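You operate a simulated robot arm through the tools that you are given. There is no shell and no other tool.

Carry out the task below with a simulated two-armed robot. There is one attempt and no reset: what you move stays moved.

Task
Gauge the white block and dot it in the gauge lamp's colour.
Fine: seat it in the gauge; run the gauge slide over it and back; the dot goes on the clear field; the pen goes back in its well.

The check looks at the end state, three seconds after you hand in, the way a careful person would. Anything else that was tipped, shoved, dropped, spilled or broken makes it a failure.

Robot
Two 7-joint arms with fingered hands on one trunk that stands fixed in place. Base frame: the origin is at the foot of the trunk, x ahead of it, y to its left, z up. Lengths are in mm, angles in rad, forces in N, time in s.
The left shoulder is at [70, 139, 1133], the right one opposite. With the tool pointing down near the work surface each hand reaches from about 440 to 840 mm from the base axis, measured 20 degrees to its own side. Payload 3.9 kg a hand.
Tool frame (each hand has its own): the origin (TCP) lies between the finger pads and is the grasp point; the fingertips stand 29 mm ahead of it; z points along the fingers, y is the line along which they close. Largest opening 100 mm; the body of the gripper starts 34 mm behind the TCP. The gripper is a hand of 5 fingers: y runs from the thumb to the fingers, the wrist lies at [-15, -105, -177] in the tool frame, and closing takes about 1.5 s.
Orientation is that of the tool frame in the base frame, as a unit quaternion [x, y, z, w]. With the fingers straight down and the wrist toward the robot, the tool's x, y and z point along [0, 1, 0], [1, 0, 0] and [0, 0, -1] of the base frame.

Tools
- The arms move only by the tool apply_moves. It takes "left_rows", "right_rows" or both (then of equal length, played together; a hand with none holds still); each is a list of rows, each a list of 6 numbers: the turn, a rotation vector about the tool's x, y, z in rad, then the shift along the tool's x, y, z in mm. In form: [[wx, wy, wz, tx, ty, tz], ...]. A call has 1 to 20 rows; each row shifts and turns the commanded pose from where the row before left it, along the tool's axes as they then stand. "left_gripper" and "right_gripper" are, for a hand that has rows, the gripper command, from -1 (shut) to 1 (fully open), values between in proportion, set as the call begins (left out, the last holds). Rows are played at 5 a second. More than 50 mm and 0.15 rad between two rows, or a gripper value outside its range, and nothing of the call is played. A pose out of reach is approached as far as the arm can. The call stops where the force on the tool passes 90 N (or 10 N more than at its start, if that is more) or the arm is blocked; 0.2 s more then pass. Each finger travels about 153 mm/s and halts on what it meets, pressing with about 29 N; the grip force reading is that of the motor and also rises with nothing between the fingers. The clock runs only during rows and for 0.2 s after the last one: add rows that do not move to give the fingers time. It gives the time, the measured TCP pose, the force on the tool (base axes), the opening and the grip force at its end, in the units of the frame above (readings bear some noise), with the torque about the TCP (base axes, N m) and any sound that the robot's microphone picked up.
- Cameras (640 x 400 px; columns grow to the right, rows downward): "scene" is now at [126.9, 25.7, 1452.2]; the picture's right is [0.25, -0.97, 0.00], its down [-0.61, -0.16, -0.78] and it looks along [0.76, 0.19, -0.63] (base axes); focal length 334 px, centre (320, 200). "left" rides on the left gripper at [-66, -86, -121] in its tool frame; the picture's right is [-0.76, -0.31, 0.58], its down [0.59, -0.70, 0.40] and it looks along [0.28, 0.64, 0.71] (tool axes); focal length 247 px, centre (320, 200). "right" rides on the right gripper at [66, -86, -121] in its tool frame; the picture's right is [-0.76, 0.31, -0.58], its down [-0.59, -0.70, 0.40] and it looks along [-0.28, 0.64, 0.71] (tool axes); focal length 247 px, centre (320, 200). There is no depth. A picture from a camera that has moved, and an enlarged one, comes with that camera's place and axes in the base frame and with its lens. The place of the scene camera against the robot may be out by one fixed shift of up to 12 mm in any direction.
- camera(camera): a new picture of that camera. No time passes.
- raise_lower(by): slides the trunk up (or, below 0, down) by that many mm; the arms and the scene camera ride with it, the base frame stays. It gives what a move gives, with no picture.
- set_fingers(index, middle, ring, little, thumb_bend, thumb_turn, hand): sets how far each is bent, from 0 (flat) to 1 (curled in); at 0.3 the hand is open as for a grip, at 0.7 the pads meet at the TCP. One left out holds its place. A second passes; each finger stops where it meets its share of the squeeze, and holds until it gets a number again. A gripper value or a shape takes the hand back. It gives what a move gives, with no picture; readings hold the bend of each and the force on index, middle, ring, little, thumb and palm. thumb_turn goes from beside the hand (0) to across from the fingers (1), as for a grip.
- grasp_type(shape, hand): the hand has 5 fingers and takes this shape, open, in about a second: jaw (thumb against the fingers, like two jaws); tri (thumb and two fingers); tip (a fingertip pinch); poke (one finger out to press); point (the index stretched); flat (the hand flat); cup (the hand cupped); fist (a fist). The gripper value then closes the fingers along that shape, each until it touches; the sizes above hold for jaw. It gives what a move gives, with no picture.
- aim_head(pan, tilt): turns the head with the scene camera to pan (to the left, within 1.501 rad either way) and tilt (down, from -0.506 to 1.204), counted from straight ahead of the robot. It gives what a move gives.
- zoom(camera, box): a new picture of the part [left, top, right, bottom] of that camera's present view, enlarged. No time passes.
- hand_in(): hands the job in; it is judged then, once.

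Places have to be worked out from the pictures, the camera data and where the tool is seen. Open the grippers and draw the arms clear of the work before you hand the job in, unless the task says otherwise.

The tools are called after "Request:" as a command line: name --argument value ..., lists and objects as JSON in quotes. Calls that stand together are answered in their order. apply_moves: Moves the arms, as the interface text tells. Its arguments: {"type":"object","properties":{"left_rows":{"type":"array"},"left_gripper":{"type":"number"},"right_rows":{"type":"array"},"right_gripper":{"type":"number"}},"required":[]} The other tools are called the same way: raise_lower (by) slides the trunk up or down; grasp_type (shape, hand) gives the hand a shape; set_fingers (index, middle, ring, little, thumb_bend, thumb_turn, hand) moves the fingers one by one; aim_head (pan, tilt) turns the head that bears the scene camera; camera (camera) takes a picture; zoom (camera, box) takes an enlarged picture of a part of a camera's view; hand_in () hands the job in.

At the start:

```text
time: 0.0
left_eef_pos: [464.7, 368.4, 1124.3]
left_orientation: [0.585, 0.811, 0.0, -0.001]
left_contact_force: [0.2, -0.4, -0.6]
left_torque: [0.02, -0.03, 0.02]
left_width: 99.7
left_finger_force: 0.0
left_shape: jaw
left_bend: [0.3, 0.3, 0.3, 0.3, 0.3, 0.98]
left_finger forces: [0.0, 0.0, 0.0, 0.0, 0.1, 0.0]
right_eef_pos: [432.6, -0.6, 1184.3]
right_orientation: [0.585, 0.811, 0.0, 0.0]
right_contact_force: [-0.5, 1.0, 0.9]
right_torque: [-0.01, -0.01, -0.02]
right_width: 99.8
right_finger_force: 0.1
right_shape: jaw
right_bend: [0.3, 0.3, 0.3, 0.3, 0.3, 0.98]
right_finger forces: [0.0, 0.0, 0.0, 0.0, 0.0, 0.1]
trunk travel left (down, up): [-775.0, 65.0]
head pan, tilt: [0.25, 0.677]
```

scene: 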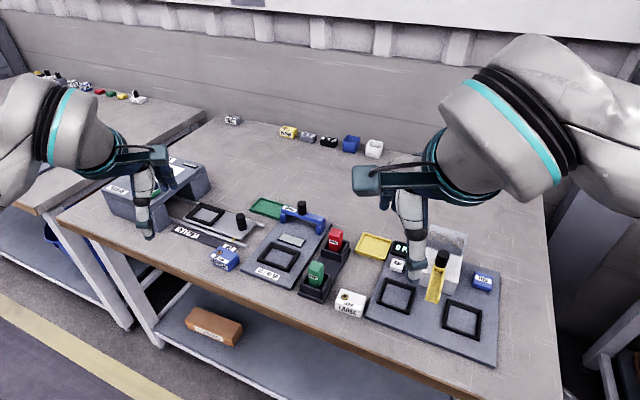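
right: 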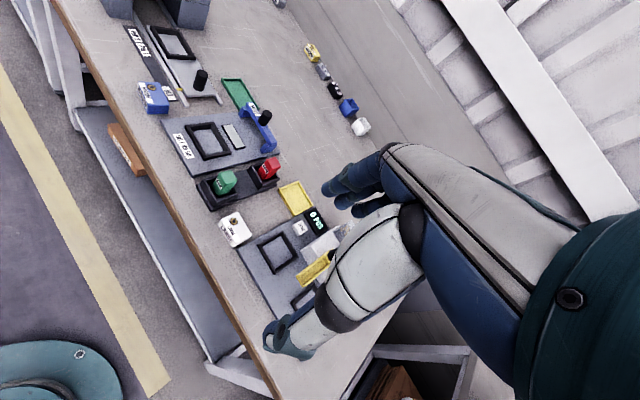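
left: 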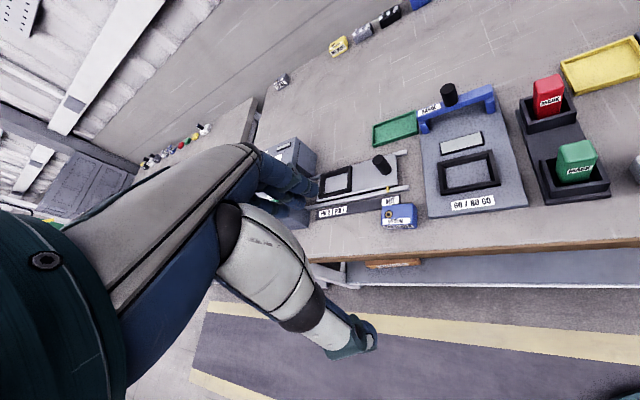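

The first pictures show a bench with several stations; I will zoom into the scene to identify the gauge, the pens and the white blocks.

Request:
zoom --camera "scene" --box '[230, 180, 390, 310]'

Request:
zoom --camera "scene" --box '[340, 210, 520, 370]'

Request:
zoom --camera "scene" --box '[90, 140, 270, 280]'

Request:
zoom --camera "scene" --box '[210, 90, 400, 180]'

```text
3.08 times, centred on (310, 245) of scene
camera zoom: at [126.9, 25.7, 1452.2], right [0.25, -0.97, 0.0], down [-0.61, -0.16, -0.78], along [0.76, 0.19, -0.63], focal length 1027 px, centre (351, 62)
```

zoom: 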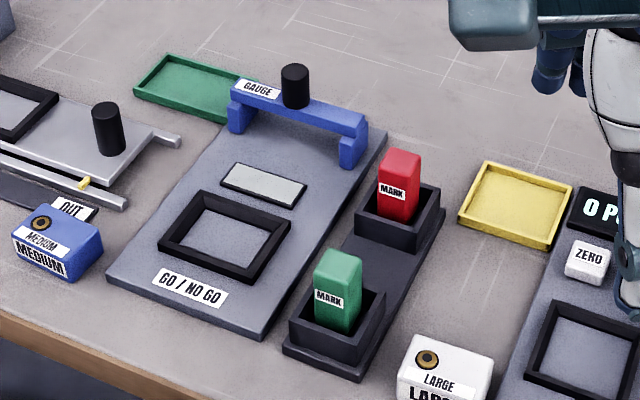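

```text
2.50 times, centred on (430, 290) of scene
camera zoom: at [126.9, 25.7, 1452.2], right [0.25, -0.97, 0.0], down [-0.61, -0.16, -0.78], along [0.76, 0.19, -0.63], focal length 835 px, centre (45, -25)
```

zoom: 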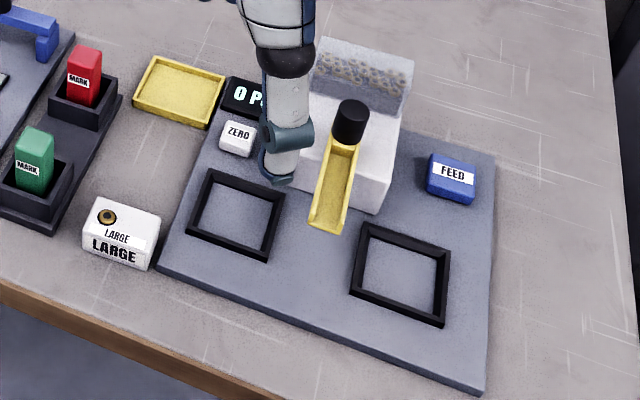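

```text
2.86 times, centred on (180, 210) of scene
camera zoom: at [126.9, 25.7, 1452.2], right [0.25, -0.97, 0.0], down [-0.61, -0.16, -0.78], along [0.76, 0.19, -0.63], focal length 954 px, centre (720, 171)
```

zoom: 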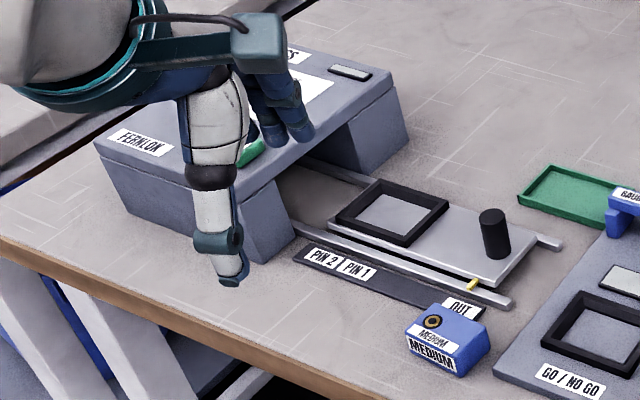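

```text
3.37 times, centred on (305, 135) of scene
camera zoom: at [126.9, 25.7, 1452.2], right [0.25, -0.97, 0.0], down [-0.61, -0.16, -0.78], along [0.76, 0.19, -0.63], focal length 1125 px, centre (370, 419)
```

zoom: 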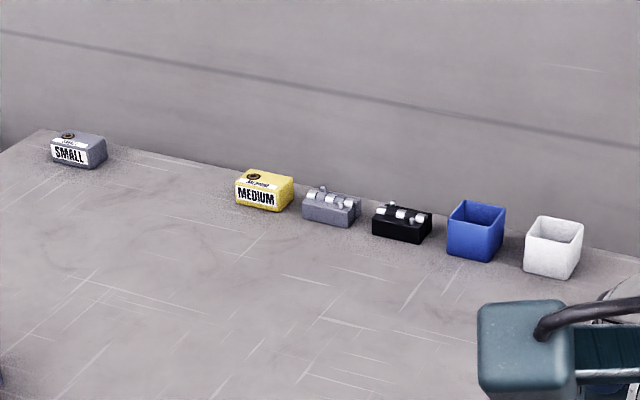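

The gauge is the plate with a frame, a lamp and a blue bridge; the white block reads LARGE. I zoom on the block and the gauge in detail.

Request:
zoom --camera "scene" --box '[325, 280, 375, 325]'

Request:
zoom --camera "scene" --box '[240, 190, 340, 295]'

Request:
zoom --camera "right" --box '[160, 70, 340, 300]'

Request:
zoom --camera "left" --box '[360, 60, 640, 230]'

```text
8.89 times, centred on (350, 302) of scene
camera zoom: at [126.9, 25.7, 1452.2], right [0.25, -0.97, 0.0], down [-0.61, -0.16, -0.78], along [0.76, 0.19, -0.63], focal length 2968 px, centre (53, -711)
```

zoom: 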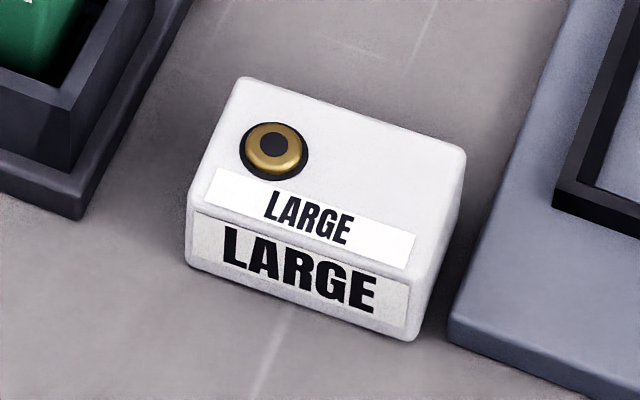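

```text
3.81 times, centred on (290, 242) of scene
camera zoom: at [126.9, 25.7, 1452.2], right [0.25, -0.97, 0.0], down [-0.61, -0.16, -0.78], along [0.76, 0.19, -0.63], focal length 1272 px, centre (434, 38)
```

zoom: 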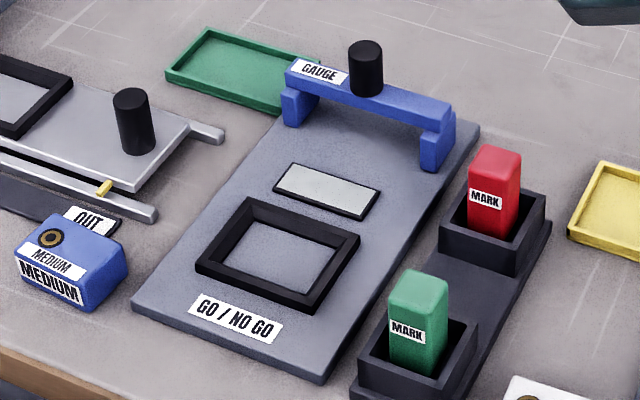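

```text
1.74 times, centred on (250, 185) of right
camera zoom: at [330.3, 35.7, 1305.1], right [0.53, -0.62, 0.58], down [-0.48, -0.78, -0.4], along [0.7, -0.07, -0.71], focal length 430 px, centre (442, 226)
```

zoom: 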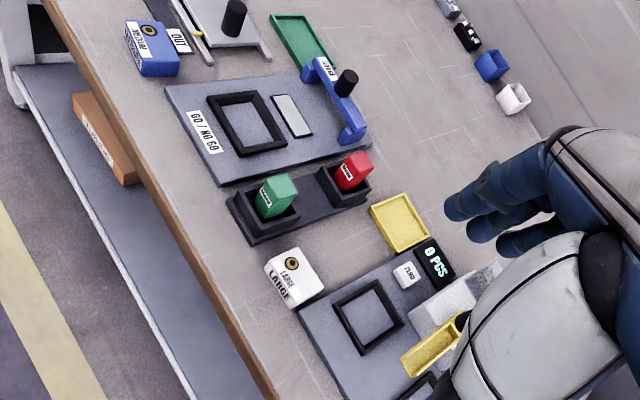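

```text
2.29 times, centred on (500, 145) of left
camera zoom: at [404.6, 279.5, 1244.5], right [-0.05, -0.81, -0.58], down [-0.85, 0.34, -0.4], along [0.52, 0.47, -0.71], focal length 564 px, centre (-91, 326)
```

zoom: 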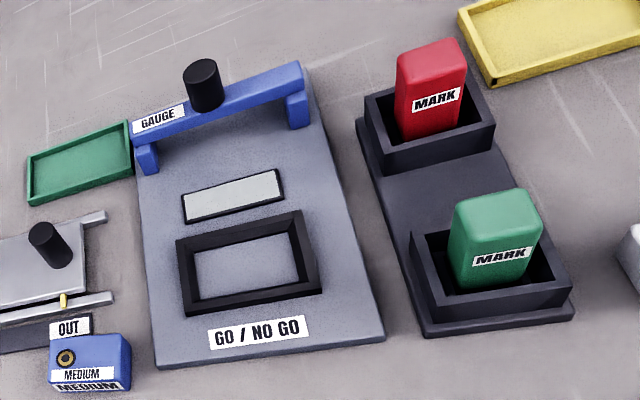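

The block looks about 57×40×28 mm near (560, 67), and the gauge nest is near (644, 257) with a yaw of about −11°. The right hand hangs over the work, so I draw it away to the right before using the left arm.

Request:
apply_moves --right_rows '[[0, 0, 0, -39.5, -13.1, 0], [0, 0, 0, -39.5, -13.1, 0], [0, 0, 0, -39.5, -13.1, 0], [0, 0, 0, -39.5, -13.1, 0], [0, 0, 0, -39.5, -13.1, 0], [0, 0, 0, -39.5, -13.1, 0], [0, 0, 0, 0, 0, 0]]'

```text
time: 1.6
left_eef_pos: [464.6, 367.6, 1125.4]
left_orientation: [0.585, 0.811, 0.001, 0.0]
left_contact_force: [0.4, 0.1, -0.4]
left_torque: [0.01, -0.02, -0.01]
left_width: 99.7
left_finger_force: 0.1
left_shape: jaw
left_bend: [0.3, 0.3, 0.3, 0.3, 0.3, 0.98]
left_finger forces: [0.1, 0.1, 0.0, 0.1, 0.1, 0.1]
right_eef_pos: [429.0, -190.9, 1176.4]
right_orientation: [0.589, 0.808, 0.0, 0.002]
right_contact_force: [0.1, 0.5, 1.2]
right_torque: [-0.02, 0.0, -0.02]
right_width: 99.7
right_finger_force: 0.0
right_shape: jaw
right_bend: [0.3, 0.3, 0.3, 0.3, 0.3, 0.98]
right_finger forces: [0.0, 0.0, 0.0, 0.0, 0.2, 0.0]
right hand out of reach, approached as far as the arm can: row 5, 6
trunk travel left (down, up): [-775.0, 65.0]
head pan, tilt: [0.25, 0.677]
```

The right hand is now at y −191, as far as it reaches. I take a fresh scene picture and zooms of the freed area.

Request:
camera --camera "scene"

Request:
zoom --camera "scene" --box '[250, 220, 310, 280]'

Request:
zoom --camera "scene" --box '[270, 190, 360, 250]'

Request:
zoom --camera "scene" --box '[295, 220, 375, 325]'

```text
taken
camera scene: at [126.7, 24.9, 1452.3], right [0.25, -0.97, 0.0], down [-0.61, -0.15, -0.78], along [0.76, 0.19, -0.63], focal length 334 px, centre (320, 200)
```

scene: 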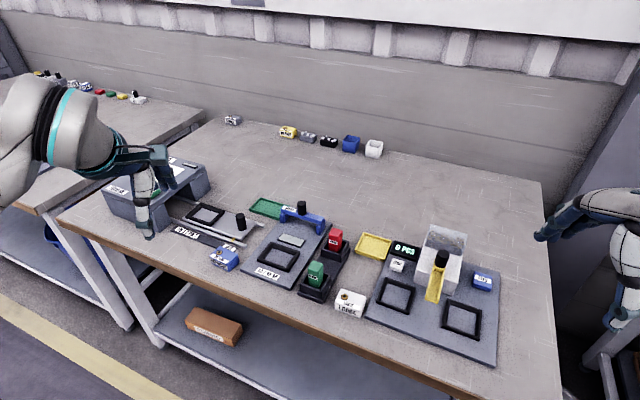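

```text
6.67 times, centred on (280, 250) of scene
camera zoom: at [126.7, 24.9, 1452.3], right [0.25, -0.97, 0.0], down [-0.61, -0.15, -0.78], along [0.76, 0.19, -0.63], focal length 2226 px, centre (587, -133)
```

zoom: 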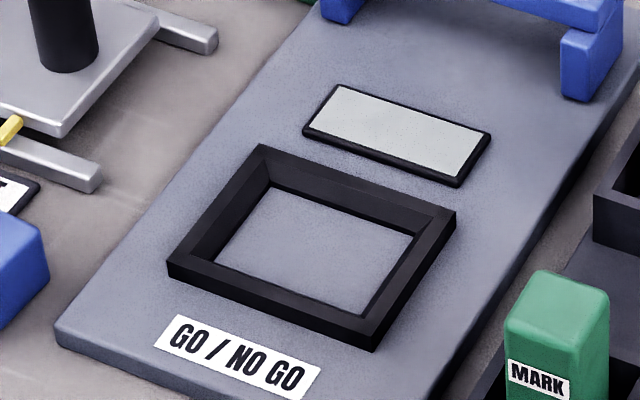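

```text
6.67 times, centred on (315, 220) of scene
camera zoom: at [126.7, 24.9, 1452.3], right [0.25, -0.97, 0.0], down [-0.61, -0.15, -0.78], along [0.76, 0.19, -0.63], focal length 2226 px, centre (353, 67)
```

zoom: 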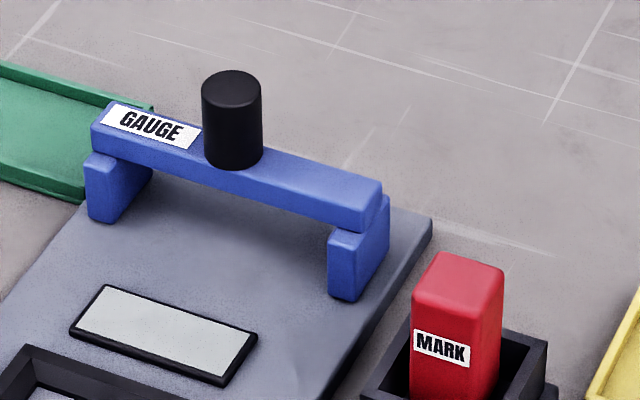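

```text
3.81 times, centred on (335, 272) of scene
camera zoom: at [126.7, 24.9, 1452.3], right [0.25, -0.97, 0.0], down [-0.61, -0.15, -0.78], along [0.76, 0.19, -0.63], focal length 1272 px, centre (263, -76)
```

zoom: 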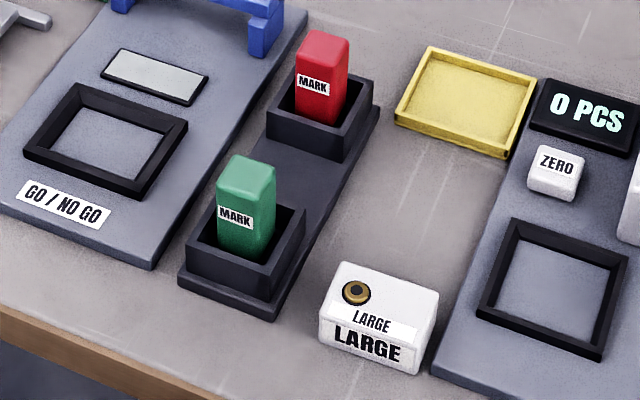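

The nest has chamfered inner walls that will help seating, and the block is free to approach from above. I move the left hand high over the block, turn it to the block's yaw, and stop at z about 1000 to look.

Request:
apply_moves --left_rows '[[0, 0, 0, -39.55, -0.46, 15.5], [0, 0, 0, -39.55, -0.46, 15.5], [0, 0, 0, -39.55, -0.46, 15.5], [0, 0, 0, -39.55, -0.46, 15.5], [0, 0, 0, -39.55, -0.46, 15.5], [0, 0, 0, -39.55, -0.46, 15.5], [0, 0, 0, -39.55, -0.46, 15.5], [0, 0, 0, -39.55, -0.46, 15.5], [0, 0, 0.13, 0, 0, 0], [0, 0, 0.13, 0, 0, 0], [0, 0, 0.13, 0, 0, 0], [0, 0, 0, 0, 0, 0]]'

Request:
camera --camera "left"

Request:
camera --camera "scene"

```text
time: 4.2
left_eef_pos: [561.9, 66.2, 1000.4]
left_orientation: [0.731, 0.682, 0.001, 0.001]
left_contact_force: [-0.5, -0.4, 0.5]
left_torque: [0.0, 0.0, -0.03]
left_width: 99.9
left_finger_force: 0.0
left_shape: jaw
left_bend: [0.3, 0.3, 0.3, 0.3, 0.3, 0.98]
left_finger forces: [0.1, 0.1, 0.0, 0.1, 0.1, 0.0]
right_eef_pos: [428.8, -190.6, 1176.0]
right_orientation: [0.589, 0.808, 0.0, 0.003]
right_contact_force: [1.0, -0.4, 1.1]
right_torque: [0.0, 0.01, -0.02]
right_width: 99.7
right_finger_force: 0.0
right_shape: jaw
right_bend: [0.3, 0.3, 0.3, 0.3, 0.3, 0.98]
right_finger forces: [0.1, 0.0, 0.0, 0.0, 0.0, 0.1]
trunk travel left (down, up): [-775.0, 65.0]
head pan, tilt: [0.25, 0.677]
```

```text
taken
camera left: at [471.4, 8.1, 1119.8], right [-0.36, -0.73, -0.58], down [-0.66, 0.64, -0.4], along [0.66, 0.24, -0.71], focal length 247 px, centre (320, 200)
```

left: 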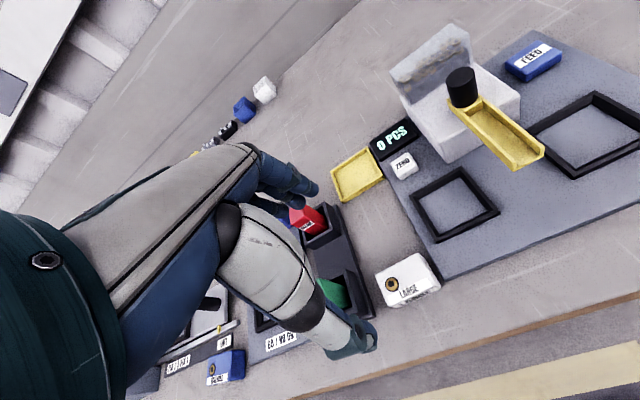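

```text
taken
camera scene: at [126.7, 25.8, 1452.3], right [0.25, -0.97, 0.0], down [-0.61, -0.16, -0.78], along [0.76, 0.19, -0.63], focal length 334 px, centre (320, 200)
```

scene: 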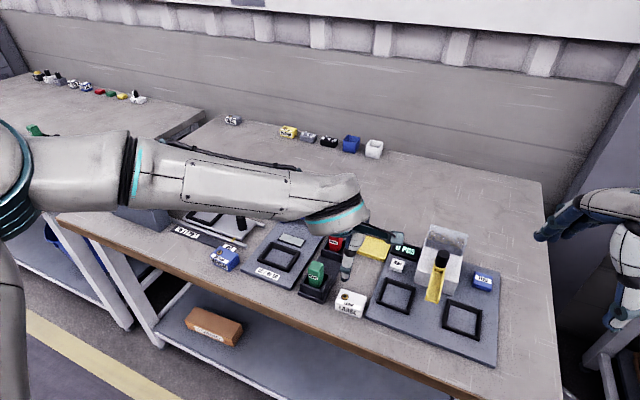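

The hand hovers over the block and the view is clear. I zoom in with the left and scene cameras on the block and the hand for accurate placing.

Request:
zoom --camera "left" --box '[340, 220, 460, 330]'

Request:
zoom --camera "left" --box '[230, 130, 400, 370]'

Request:
zoom --camera "scene" --box '[300, 200, 400, 330]'

```text
3.64 times, centred on (400, 275) of left
camera zoom: at [471.4, 8.1, 1119.8], right [-0.36, -0.73, -0.58], down [-0.66, 0.64, -0.4], along [0.66, 0.24, -0.71], focal length 898 px, centre (29, -73)
```

zoom: 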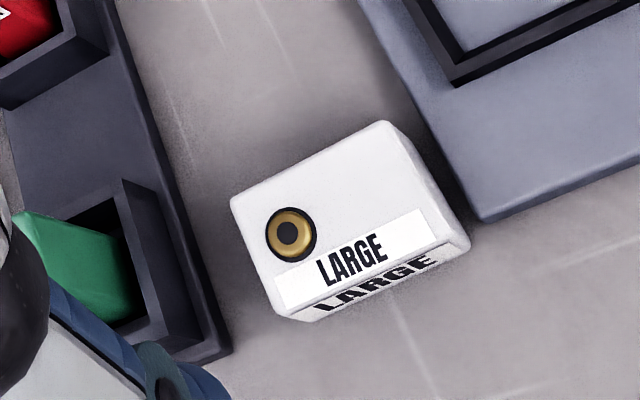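

```text
1.67 times, centred on (315, 250) of left
camera zoom: at [471.4, 8.1, 1119.8], right [-0.36, -0.73, -0.58], down [-0.66, 0.64, -0.4], along [0.66, 0.24, -0.71], focal length 412 px, centre (328, 117)
```

zoom: 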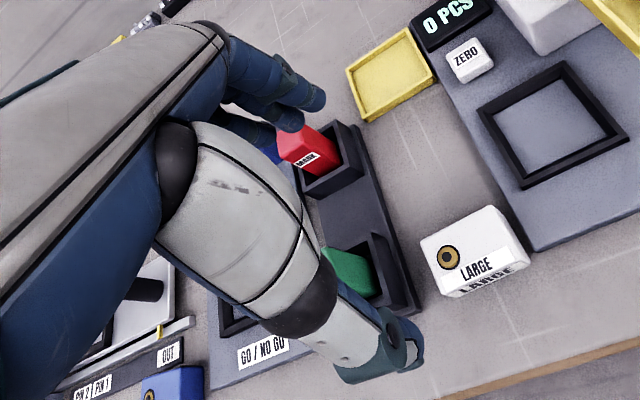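

```text
3.08 times, centred on (350, 265) of scene
camera zoom: at [126.7, 25.8, 1452.3], right [0.25, -0.97, 0.0], down [-0.61, -0.16, -0.78], along [0.76, 0.19, -0.63], focal length 1027 px, centre (228, 0)
```

zoom: 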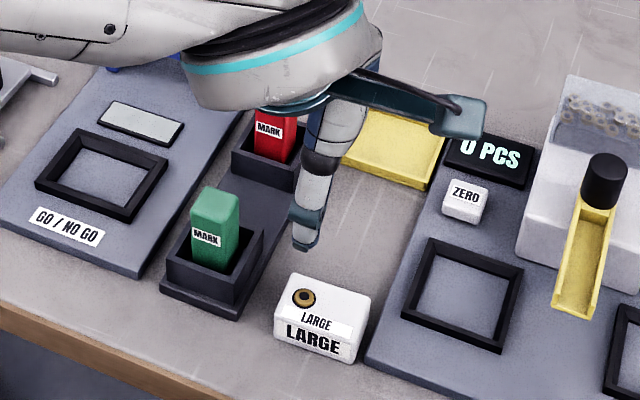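

The left camera puts the block's centre near (564, 62) with a yaw of about −9°, and the scene camera seems off by about (−3, +5). I go down to z 900 with the hand open, correct the yaw, and look again to pin the heights.

Request:
apply_moves --left_rows '[[0, 0, 0.085, 0, 0, 0], [0, 0, 0, -1.8, 1.4, 33], [0, 0, 0, -1.8, 1.4, 33], [0, 0, 0, 0, 0, 33], [0, 0, 0, 0, 0, 0]]'

Request:
zoom --camera "left" --box '[300, 190, 500, 340]'

Request:
zoom --camera "scene" --box '[310, 230, 400, 330]'

Request:
camera --camera "left"

```text
time: 5.4
left_eef_pos: [561.7, 62.6, 900.9]
left_orientation: [0.76, 0.65, 0.001, 0.0]
left_contact_force: [0.6, -0.7, 0.0]
left_torque: [0.0, 0.0, -0.01]
left_width: 99.8
left_finger_force: 0.1
left_shape: jaw
left_bend: [0.3, 0.3, 0.3, 0.3, 0.3, 0.98]
left_finger forces: [0.0, 0.0, 0.0, 0.0, 0.1, 0.1]
right_eef_pos: [430.0, -190.7, 1175.5]
right_orientation: [0.589, 0.808, 0.001, 0.002]
right_contact_force: [-0.2, -0.4, -1.2]
right_torque: [0.02, -0.04, 0.03]
right_width: 100.0
right_finger_force: 0.1
right_shape: jaw
right_bend: [0.3, 0.3, 0.3, 0.3, 0.3, 0.98]
right_finger forces: [0.1, 0.1, 0.0, 0.1, 0.1, 0.0]
trunk travel left (down, up): [-775.0, 65.0]
head pan, tilt: [0.25, 0.677]
```

```text
2.67 times, centred on (400, 265) of left
camera zoom: at [466.9, 12.6, 1021.4], right [-0.42, -0.7, -0.58], down [-0.6, 0.69, -0.4], along [0.68, 0.18, -0.71], focal length 659 px, centre (107, 27)
```

zoom: 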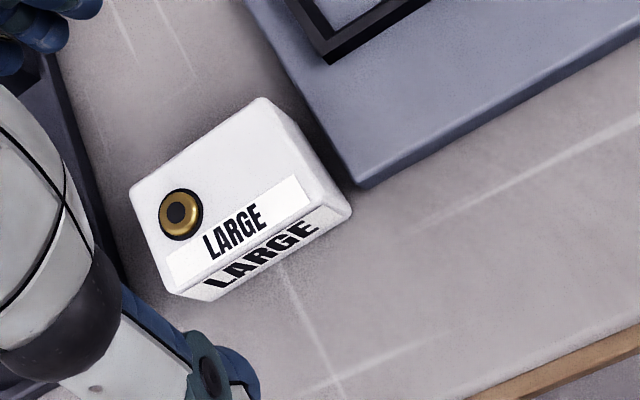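

```text
4.00 times, centred on (355, 280) of scene
camera zoom: at [126.6, 25.6, 1452.3], right [0.25, -0.97, 0.0], down [-0.61, -0.16, -0.78], along [0.76, 0.19, -0.63], focal length 1336 px, centre (180, -120)
```

zoom: 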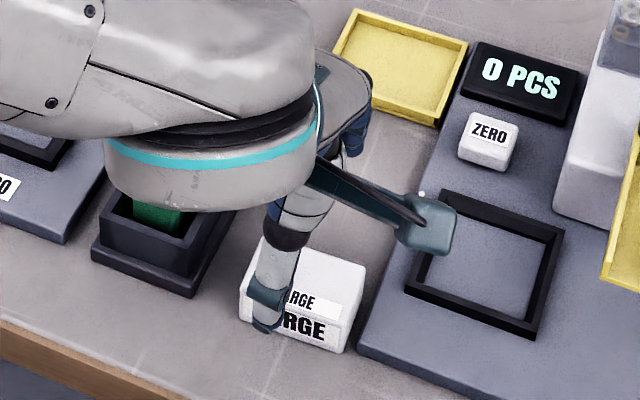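

```text
taken
camera left: at [466.9, 12.6, 1021.4], right [-0.42, -0.7, -0.58], down [-0.6, 0.69, -0.4], along [0.68, 0.18, -0.71], focal length 247 px, centre (320, 200)
```

left: 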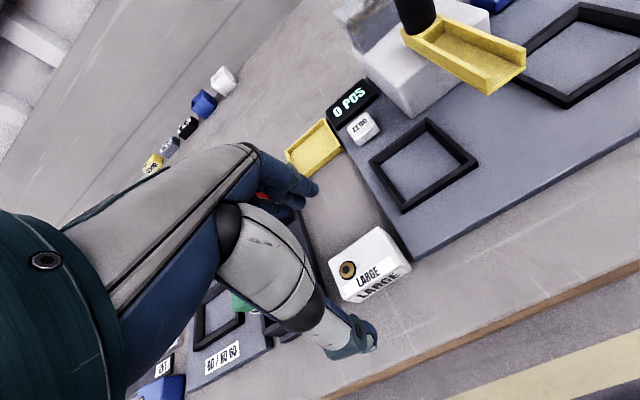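

Two views of the bush triangulate to a block top at z about 827–828, so the table is near 800; the block's centre is about (563.5, 62.5), yaw −9°, matching the tool. I lower to TCP z about 844, so the fingertips stand about 13 mm below the block's top.

Request:
apply_moves --left_rows '[[0, 0, 0, 0, 1.5, 20], [0, 0, 0, 0, 0, 20], [0, 0, 0, 0, 0, 17], [0, 0, 0, 0, 0, 0]]'

Request:
camera --camera "left"

Request:
zoom --camera "left" --box '[230, 170, 430, 370]'

Request:
zoom --camera "scene" --box '[310, 230, 400, 340]'

```text
time: 6.4
left_eef_pos: [564.3, 62.2, 844.9]
left_orientation: [0.76, 0.65, 0.001, 0.0]
left_contact_force: [0.1, 0.0, 1.3]
left_torque: [0.01, -0.01, 0.0]
left_width: 99.7
left_finger_force: 0.0
left_shape: jaw
left_bend: [0.3, 0.3, 0.3, 0.3, 0.3, 0.98]
left_finger forces: [0.1, 0.1, 0.0, 0.0, 0.1, 0.0]
right_eef_pos: [430.3, -190.5, 1175.6]
right_orientation: [0.589, 0.808, 0.001, 0.003]
right_contact_force: [0.3, 0.9, -0.2]
right_torque: [0.0, 0.02, -0.01]
right_width: 99.8
right_finger_force: 0.1
right_shape: jaw
right_bend: [0.3, 0.3, 0.3, 0.3, 0.3, 0.98]
right_finger forces: [0.1, 0.0, 0.0, 0.0, 0.1, 0.0]
trunk travel left (down, up): [-775.0, 65.0]
head pan, tilt: [0.25, 0.677]
```

```text
taken
camera left: at [470.2, 11.8, 964.5], right [-0.42, -0.7, -0.58], down [-0.6, 0.69, -0.4], along [0.68, 0.18, -0.71], focal length 247 px, centre (320, 200)
```

left: 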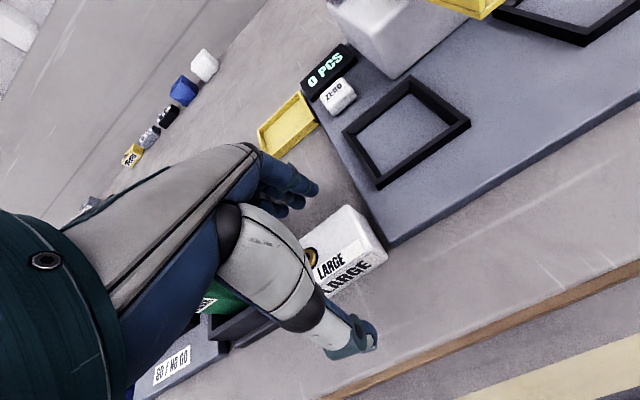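

```text
2.00 times, centred on (330, 270) of left
camera zoom: at [470.2, 11.8, 964.5], right [-0.42, -0.7, -0.58], down [-0.6, 0.69, -0.4], along [0.68, 0.18, -0.71], focal length 494 px, centre (300, 60)
```

zoom: 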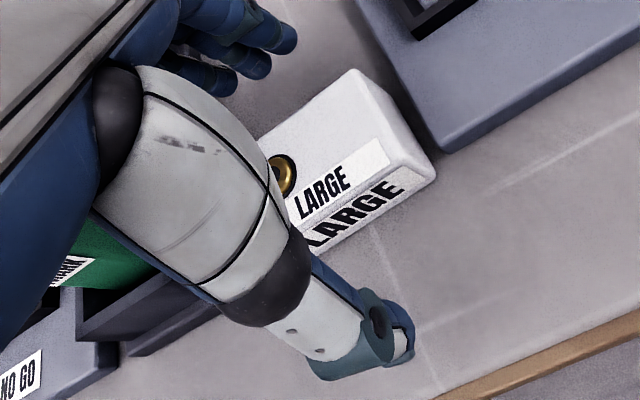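

```text
3.64 times, centred on (355, 285) of scene
camera zoom: at [126.8, 25.7, 1452.3], right [0.25, -0.97, 0.0], down [-0.61, -0.16, -0.78], along [0.76, 0.19, -0.63], focal length 1214 px, centre (193, -109)
```

zoom: 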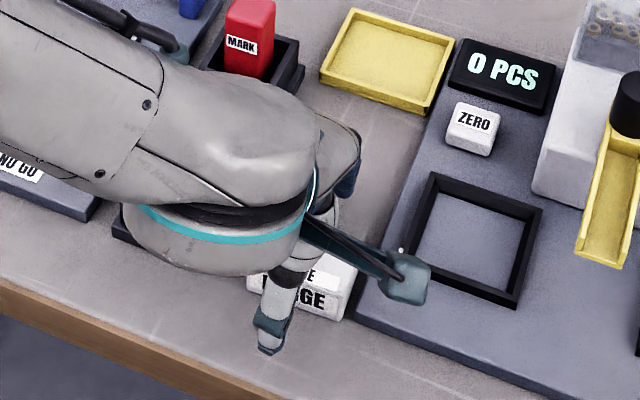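

The thumb stands in front of the block and the fingers behind it, with the block centred between them. I close the grip and wait two seconds.

Request:
apply_moves --left_rows '[[0, 0, 0, 0, 0, 0], [0, 0, 0, 0, 0, 0], [0, 0, 0, 0, 0, 0], [0, 0, 0, 0, 0, 0], [0, 0, 0, 0, 0, 0], [0, 0, 0, 0, 0, 0], [0, 0, 0, 0, 0, 0], [0, 0, 0, 0, 0, 0], [0, 0, 0, 0, 0, 0]]' --left_gripper -1

Request:
zoom --camera "left" --box '[230, 170, 430, 370]'

Request:
zoom --camera "scene" --box '[310, 230, 400, 340]'

```text
time: 8.4
left_eef_pos: [565.7, 63.1, 843.8]
left_orientation: [0.76, 0.65, 0.001, 0.0]
left_contact_force: [-0.2, 0.7, 0.5]
left_torque: [-0.03, 0.01, 0.0]
left_width: 34.6
left_finger_force: 29.0
left_shape: jaw
left_bend: [0.47, 0.5, 0.74, 0.55, 0.42, 1.0]
left_finger forces: [15.2, 7.4, 3.4, 0.1, 25.8, 0.0]
right_eef_pos: [430.4, -190.8, 1175.0]
right_orientation: [0.589, 0.808, 0.0, 0.002]
right_contact_force: [-0.7, -0.1, -0.3]
right_torque: [-0.02, 0.0, -0.02]
right_width: 99.9
right_finger_force: 0.0
right_shape: jaw
right_bend: [0.3, 0.3, 0.3, 0.3, 0.3, 0.98]
right_finger forces: [0.0, 0.1, 0.0, 0.1, 0.0, 0.0]
trunk travel left (down, up): [-775.0, 65.0]
head pan, tilt: [0.25, 0.677]
```

```text
2.00 times, centred on (330, 270) of left
camera zoom: at [470.4, 11.8, 964.6], right [-0.42, -0.7, -0.58], down [-0.6, 0.69, -0.4], along [0.68, 0.18, -0.71], focal length 494 px, centre (300, 60)
```

zoom: 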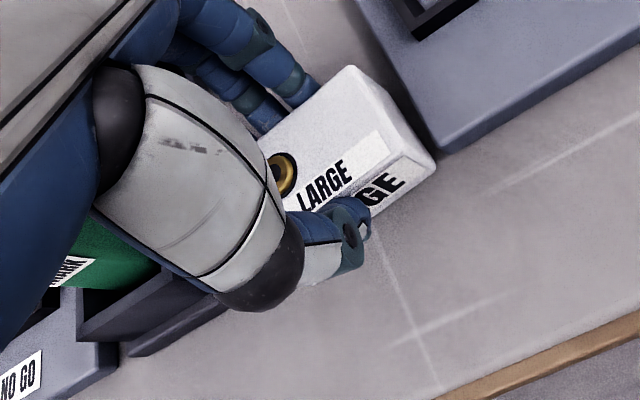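

```text
3.64 times, centred on (355, 285) of scene
camera zoom: at [127.1, 25.7, 1452.2], right [0.25, -0.97, 0.0], down [-0.61, -0.16, -0.78], along [0.76, 0.19, -0.63], focal length 1214 px, centre (193, -109)
```

zoom: 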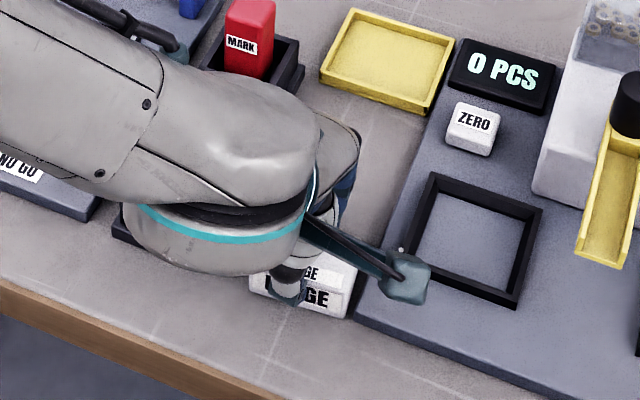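

Index, middle and thumb hold the block (15, 7 and 26 N), but the ring finger has curled past the block's left end. I open the ring and little fingers so only thumb, index and middle grip.

Request:
set_fingers --hand "left" --ring 0.3 --little 0.3

Request:
zoom --camera "left" --box '[230, 170, 430, 370]'

```text
time: 9.4
left_eef_pos: [565.5, 62.2, 843.8]
left_orientation: [0.76, 0.65, 0.001, 0.0]
left_contact_force: [0.3, 0.3, 0.8]
left_torque: [0.0, 0.0, 0.01]
left_width: 34.3
left_finger_force: 24.9
left_shape: fingers
left_bend: [0.47, 0.5, 0.3, 0.3, 0.42, 1.0]
left_finger forces: [16.7, 9.1, 0.0, 0.0, 25.6, 0.0]
right_eef_pos: [431.2, -189.8, 1174.1]
right_orientation: [0.589, 0.808, 0.001, 0.003]
right_contact_force: [0.2, -0.3, -1.0]
right_torque: [-0.03, 0.01, 0.02]
right_width: 99.6
right_finger_force: 0.1
right_shape: jaw
right_bend: [0.3, 0.3, 0.3, 0.3, 0.3, 0.98]
right_finger forces: [0.0, 0.1, 0.0, 0.1, 0.0, 0.1]
trunk travel left (down, up): [-775.0, 65.0]
head pan, tilt: [0.25, 0.677]
```

```text
2.00 times, centred on (330, 270) of left
camera zoom: at [470.3, 11.7, 964.6], right [-0.42, -0.7, -0.58], down [-0.6, 0.69, -0.4], along [0.68, 0.18, -0.71], focal length 494 px, centre (300, 60)
```

zoom: 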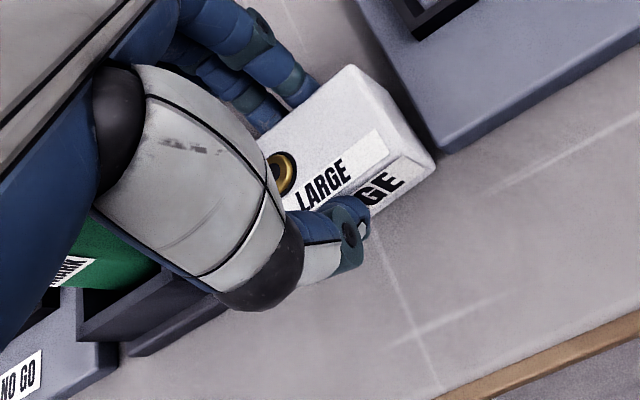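

Grip holds with thumb, index and middle while ring and little are open. I lift straight up by 60 mm and check that the block comes along level.

Request:
apply_moves --left_rows '[[0, 0, 0, 0, 0, -10], [0, 0, 0, 0, 0, -15], [0, 0, 0, 0, 0, -15], [0, 0, 0, 0, 0, -20], [0, 0, 0, 0, 0, 0]]'

Request:
zoom --camera "left" --box '[230, 170, 430, 370]'

Request:
zoom --camera "scene" --box '[300, 220, 400, 340]'

```text
time: 10.6
left_eef_pos: [564.8, 63.3, 902.3]
left_orientation: [0.76, 0.65, 0.001, 0.0]
left_contact_force: [0.8, -0.3, -1.1]
left_torque: [0.0, -0.02, -0.02]
left_width: 34.1
left_finger_force: 25.1
left_shape: fingers
left_bend: [0.47, 0.5, 0.3, 0.3, 0.42, 1.0]
left_finger forces: [16.5, 9.0, 0.0, 0.1, 25.5, 0.1]
right_eef_pos: [429.8, -190.2, 1175.4]
right_orientation: [0.589, 0.808, 0.0, 0.002]
right_contact_force: [0.7, 0.4, -0.5]
right_torque: [0.0, -0.04, 0.02]
right_width: 99.8
right_finger_force: 0.1
right_shape: jaw
right_bend: [0.3, 0.3, 0.3, 0.3, 0.3, 0.98]
right_finger forces: [0.1, 0.0, 0.1, 0.1, 0.0, 0.1]
trunk travel left (down, up): [-775.0, 65.0]
head pan, tilt: [0.25, 0.677]
```

```text
2.00 times, centred on (330, 270) of left
camera zoom: at [470.2, 12.2, 1022.9], right [-0.42, -0.7, -0.58], down [-0.6, 0.69, -0.4], along [0.68, 0.18, -0.71], focal length 494 px, centre (300, 60)
```

zoom: 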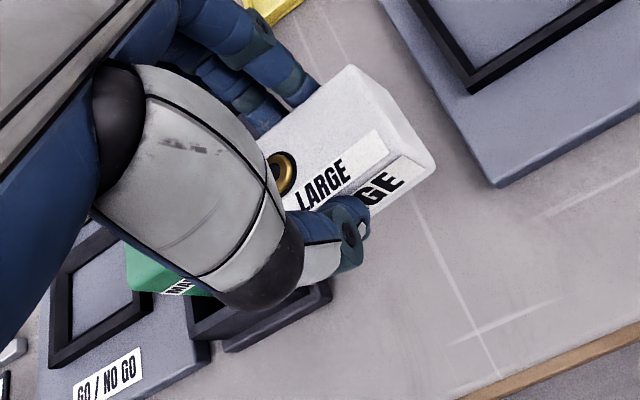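

```text
3.33 times, centred on (350, 280) of scene
camera zoom: at [127.6, 25.9, 1452.2], right [0.25, -0.97, 0.0], down [-0.61, -0.16, -0.78], along [0.76, 0.19, -0.63], focal length 1113 px, centre (220, -67)
```

zoom: 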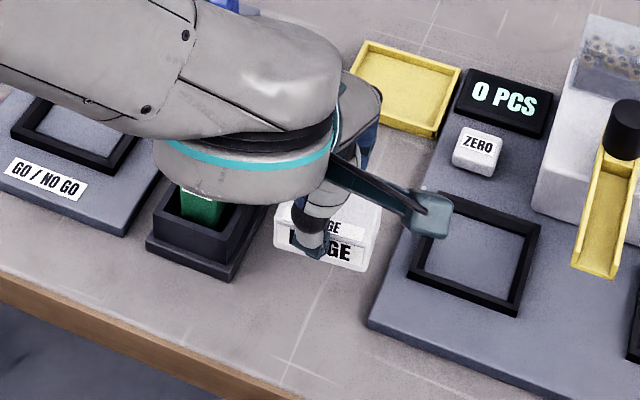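

The block came up level and firm; its centre sits about at the TCP. I raise to z about 960 and carry it over to the nest near (649, 256), turning to yaw −11°.

Request:
apply_moves --left_rows '[[0, 0, 0, 0, 0, -29], [0, 0, 0, 0, 0, -29], [0, 0, 0, 34, 8.9, 0], [0, 0, 0, 34, 8.9, 0], [0, 0, 0, 34, 8.9, 0], [0, 0, 0, 34, 8.9, 0], [0, 0, 0, 34, 8.9, 0], [0, 0, 0, 34, 8.9, 0], [0, 0, 0.037, 0, 0, 0], [0, 0, 0, 0, 0, 0]]'

Request:
camera --camera "left"

Request:
zoom --camera "left" --box '[240, 170, 460, 320]'

Request:
zoom --camera "scene" --box '[220, 170, 340, 310]'

```text
time: 12.8
left_eef_pos: [646.7, 255.2, 962.5]
left_orientation: [0.772, 0.636, 0.002, 0.0]
left_contact_force: [-0.1, 0.0, -0.4]
left_torque: [0.02, -0.04, 0.02]
left_width: 34.1
left_finger_force: 25.4
left_shape: fingers
left_bend: [0.47, 0.5, 0.3, 0.3, 0.42, 1.0]
left_finger forces: [16.3, 9.0, 0.1, 0.0, 25.4, 0.1]
right_eef_pos: [430.2, -189.8, 1175.1]
right_orientation: [0.589, 0.808, 0.001, 0.002]
right_contact_force: [-0.3, 0.4, 0.1]
right_torque: [0.0, 0.0, 0.0]
right_width: 99.8
right_finger_force: 0.2
right_shape: jaw
right_bend: [0.3, 0.3, 0.3, 0.3, 0.3, 0.98]
right_finger forces: [0.0, 0.0, 0.0, 0.0, 0.1, 0.1]
trunk travel left (down, up): [-775.0, 65.0]
head pan, tilt: [0.25, 0.677]
```

```text
taken
camera left: at [550.6, 207.6, 1082.1], right [-0.44, -0.68, -0.58], down [-0.58, 0.71, -0.4], along [0.68, 0.16, -0.71], focal length 247 px, centre (320, 200)
```

left: 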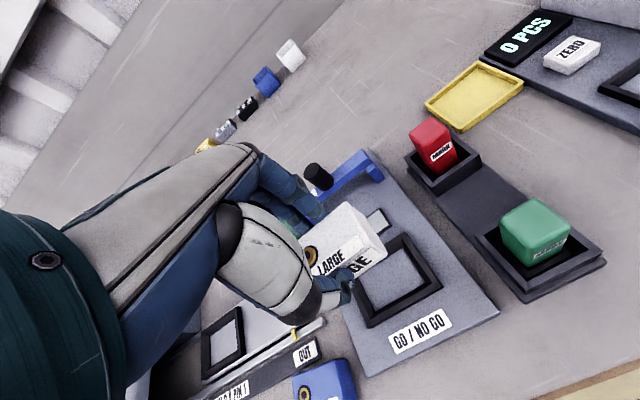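

```text
2.67 times, centred on (350, 245) of left
camera zoom: at [550.6, 207.6, 1082.1], right [-0.44, -0.68, -0.58], down [-0.58, 0.71, -0.4], along [0.68, 0.16, -0.71], focal length 659 px, centre (240, 80)
```

zoom: 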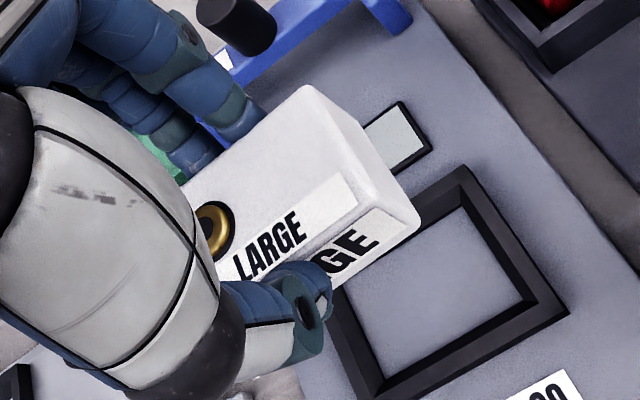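

```text
2.86 times, centred on (280, 240) of scene
camera zoom: at [127.0, 25.8, 1452.2], right [0.25, -0.97, 0.0], down [-0.61, -0.16, -0.78], along [0.76, 0.19, -0.63], focal length 954 px, centre (434, 86)
```

zoom: 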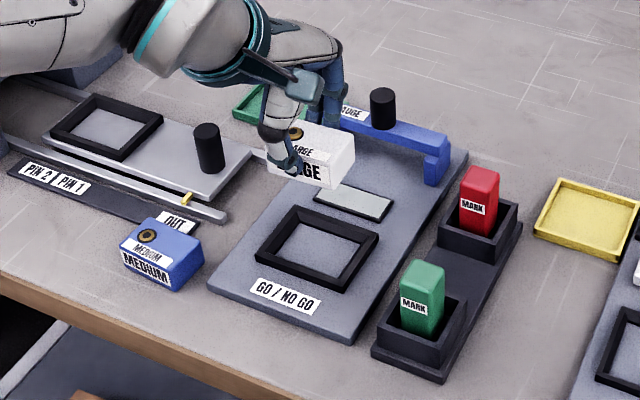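

The block hangs above the nest; views agree on a nest centre near (650, 259) with a yaw of about −10°. I zoom closely on the block in hand and the nest to align them.

Request:
zoom --camera "left" --box '[305, 195, 385, 290]'

Request:
zoom --camera "left" --box '[340, 220, 450, 335]'

Request:
zoom --camera "scene" --box '[255, 200, 315, 265]'

```text
4.21 times, centred on (345, 242) of left
camera zoom: at [550.6, 207.6, 1082.1], right [-0.44, -0.68, -0.58], down [-0.58, 0.71, -0.4], along [0.68, 0.16, -0.71], focal length 1040 px, centre (215, 21)
```

zoom: 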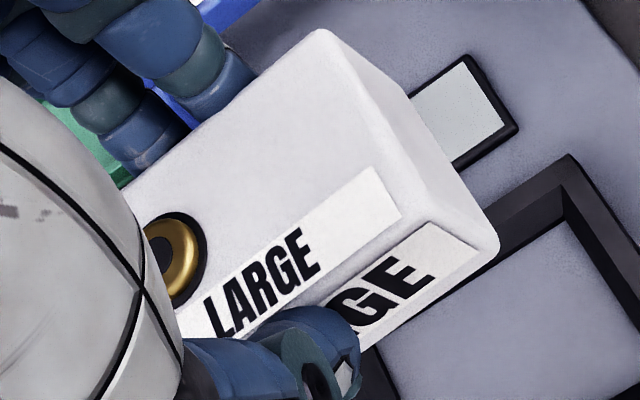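

```text
3.48 times, centred on (395, 278) of left
camera zoom: at [550.6, 207.6, 1082.1], right [-0.44, -0.68, -0.58], down [-0.58, 0.71, -0.4], along [0.68, 0.16, -0.71], focal length 859 px, centre (59, -70)
```

zoom: 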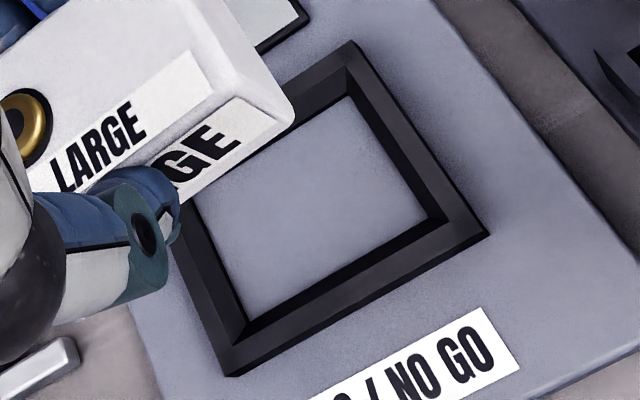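

```text
6.15 times, centred on (285, 232) of scene
camera zoom: at [127.0, 25.8, 1452.2], right [0.25, -0.97, 0.0], down [-0.61, -0.16, -0.78], along [0.76, 0.19, -0.63], focal length 2055 px, centre (535, 0)
```

zoom: 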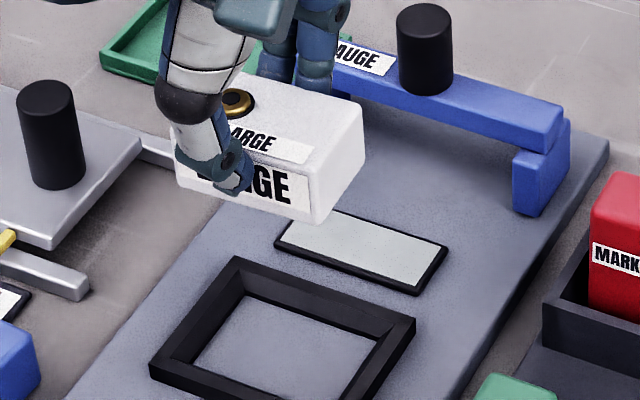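

The nest centre comes out near (651, 259), yaw about −10°, rim top about z 820; the block's bottom is about 44 mm below the TCP. I shift a few mm and lower to about 6 mm above the rim, then check the alignment.

Request:
apply_moves --left_rows '[[0, 0, -0.015, 4.1, 2.6, 0], [0, 0, 0, 0, 0, 30], [0, 0, 0, 0, 0, 30], [0, 0, 0, 0, 0, 20], [0, 0, 0, 0, 0, 11], [0, 0, 0, 0, 0, 0]]'

Request:
zoom --camera "left" --box '[290, 180, 430, 310]'

Request:
zoom --camera "scene" --box '[245, 215, 315, 285]'

```text
time: 14.2
left_eef_pos: [652.4, 258.8, 871.3]
left_orientation: [0.767, 0.642, 0.002, 0.0]
left_contact_force: [-0.7, -0.4, -1.6]
left_torque: [0.01, 0.05, -0.01]
left_width: 34.1
left_finger_force: 25.5
left_shape: fingers
left_bend: [0.47, 0.5, 0.3, 0.3, 0.42, 1.0]
left_finger forces: [16.4, 9.0, 0.1, 0.1, 25.4, 0.1]
right_eef_pos: [430.3, -191.4, 1177.3]
right_orientation: [0.589, 0.808, 0.0, 0.002]
right_contact_force: [0.2, 0.6, 0.5]
right_torque: [0.04, 0.02, 0.0]
right_width: 99.7
right_finger_force: 0.1
right_shape: jaw
right_bend: [0.3, 0.3, 0.3, 0.3, 0.3, 0.98]
right_finger forces: [0.1, 0.1, 0.0, 0.0, 0.1, 0.0]
trunk travel left (down, up): [-775.0, 65.0]
head pan, tilt: [0.25, 0.677]
```

```text
3.08 times, centred on (360, 245) of left
camera zoom: at [557.0, 210.7, 991.3], right [-0.43, -0.69, -0.58], down [-0.59, 0.7, -0.4], along [0.68, 0.17, -0.71], focal length 760 px, centre (197, 62)
```

zoom: 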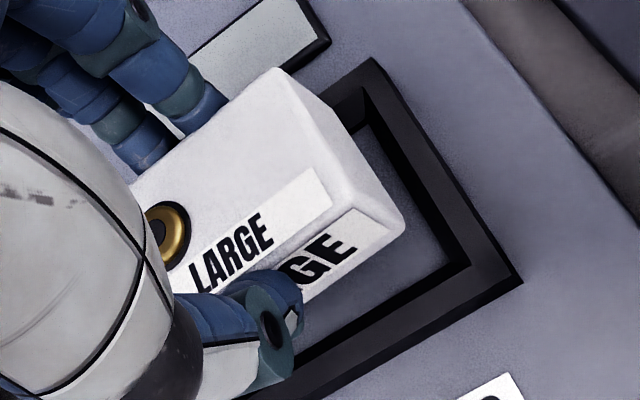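

```text
5.71 times, centred on (280, 250) of scene
camera zoom: at [126.8, 25.6, 1452.2], right [0.25, -0.97, 0.0], down [-0.61, -0.16, -0.78], along [0.76, 0.19, -0.63], focal length 1908 px, centre (549, -86)
```

zoom: 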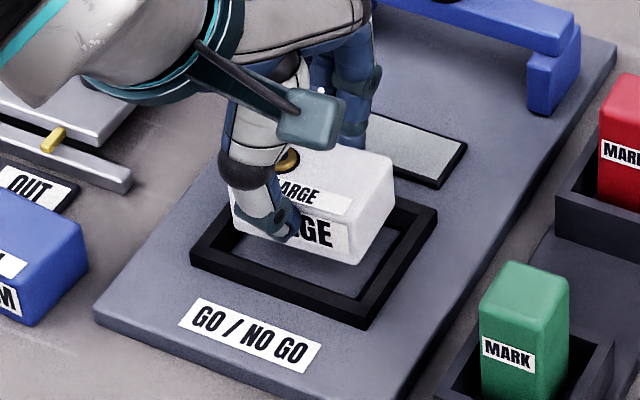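

The block is just above the nest and looks about 3 mm too far back. I zoom in tighter to measure the sideways and fore-aft error.

Request:
zoom --camera "scene" --box '[262, 235, 302, 275]'

Request:
zoom --camera "left" --box '[340, 190, 420, 280]'

Request:
zoom --camera "right" --box '[0, 0, 320, 200]'

```text
10.00 times, centred on (282, 255) of scene
camera zoom: at [126.8, 25.6, 1452.2], right [0.25, -0.97, 0.0], down [-0.61, -0.16, -0.78], along [0.76, 0.19, -0.63], focal length 3339 px, centre (700, -350)
```

zoom: 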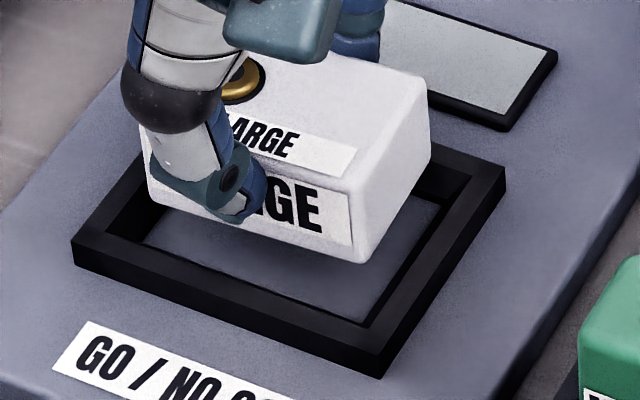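

```text
4.44 times, centred on (380, 235) of left
camera zoom: at [557.0, 210.7, 991.3], right [-0.43, -0.69, -0.58], down [-0.59, 0.7, -0.4], along [0.68, 0.17, -0.71], focal length 1098 px, centre (53, 44)
```

zoom: 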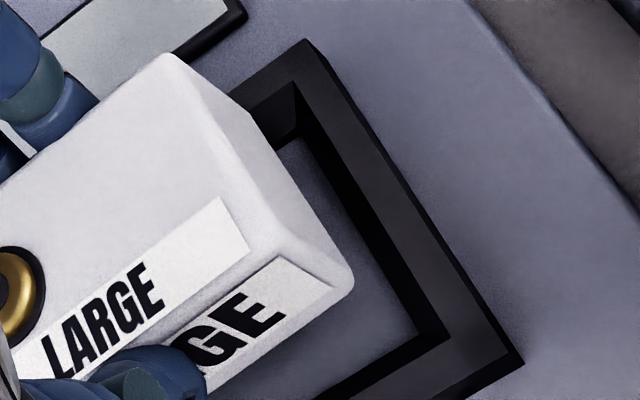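

```text
2.00 times, centred on (160, 100) of right
camera zoom: at [327.5, -153.8, 1296.3], right [0.52, -0.63, 0.58], down [-0.49, -0.78, -0.4], along [0.7, -0.07, -0.71], focal length 494 px, centre (640, 400)
```

zoom: 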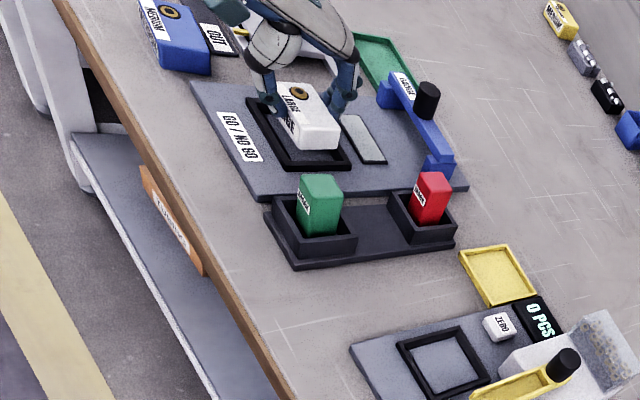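

Left and scene views agree the block should go about 2–3 mm toward the robot, while sideways they disagree by 3 mm. I use the right camera, which sees the nest from the side, as a third view.

Request:
zoom --camera "right" --box '[115, 35, 195, 95]'

```text
6.67 times, centred on (155, 65) of right
camera zoom: at [327.5, -153.8, 1296.3], right [0.52, -0.63, 0.58], down [-0.49, -0.78, -0.4], along [0.7, -0.07, -0.71], focal length 1646 px, centre (1420, 1100)
```

zoom: 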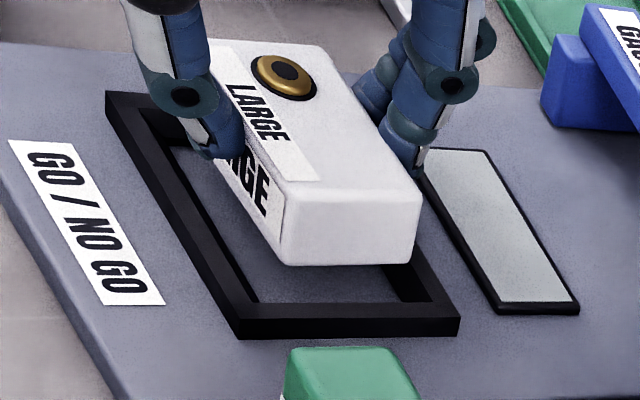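

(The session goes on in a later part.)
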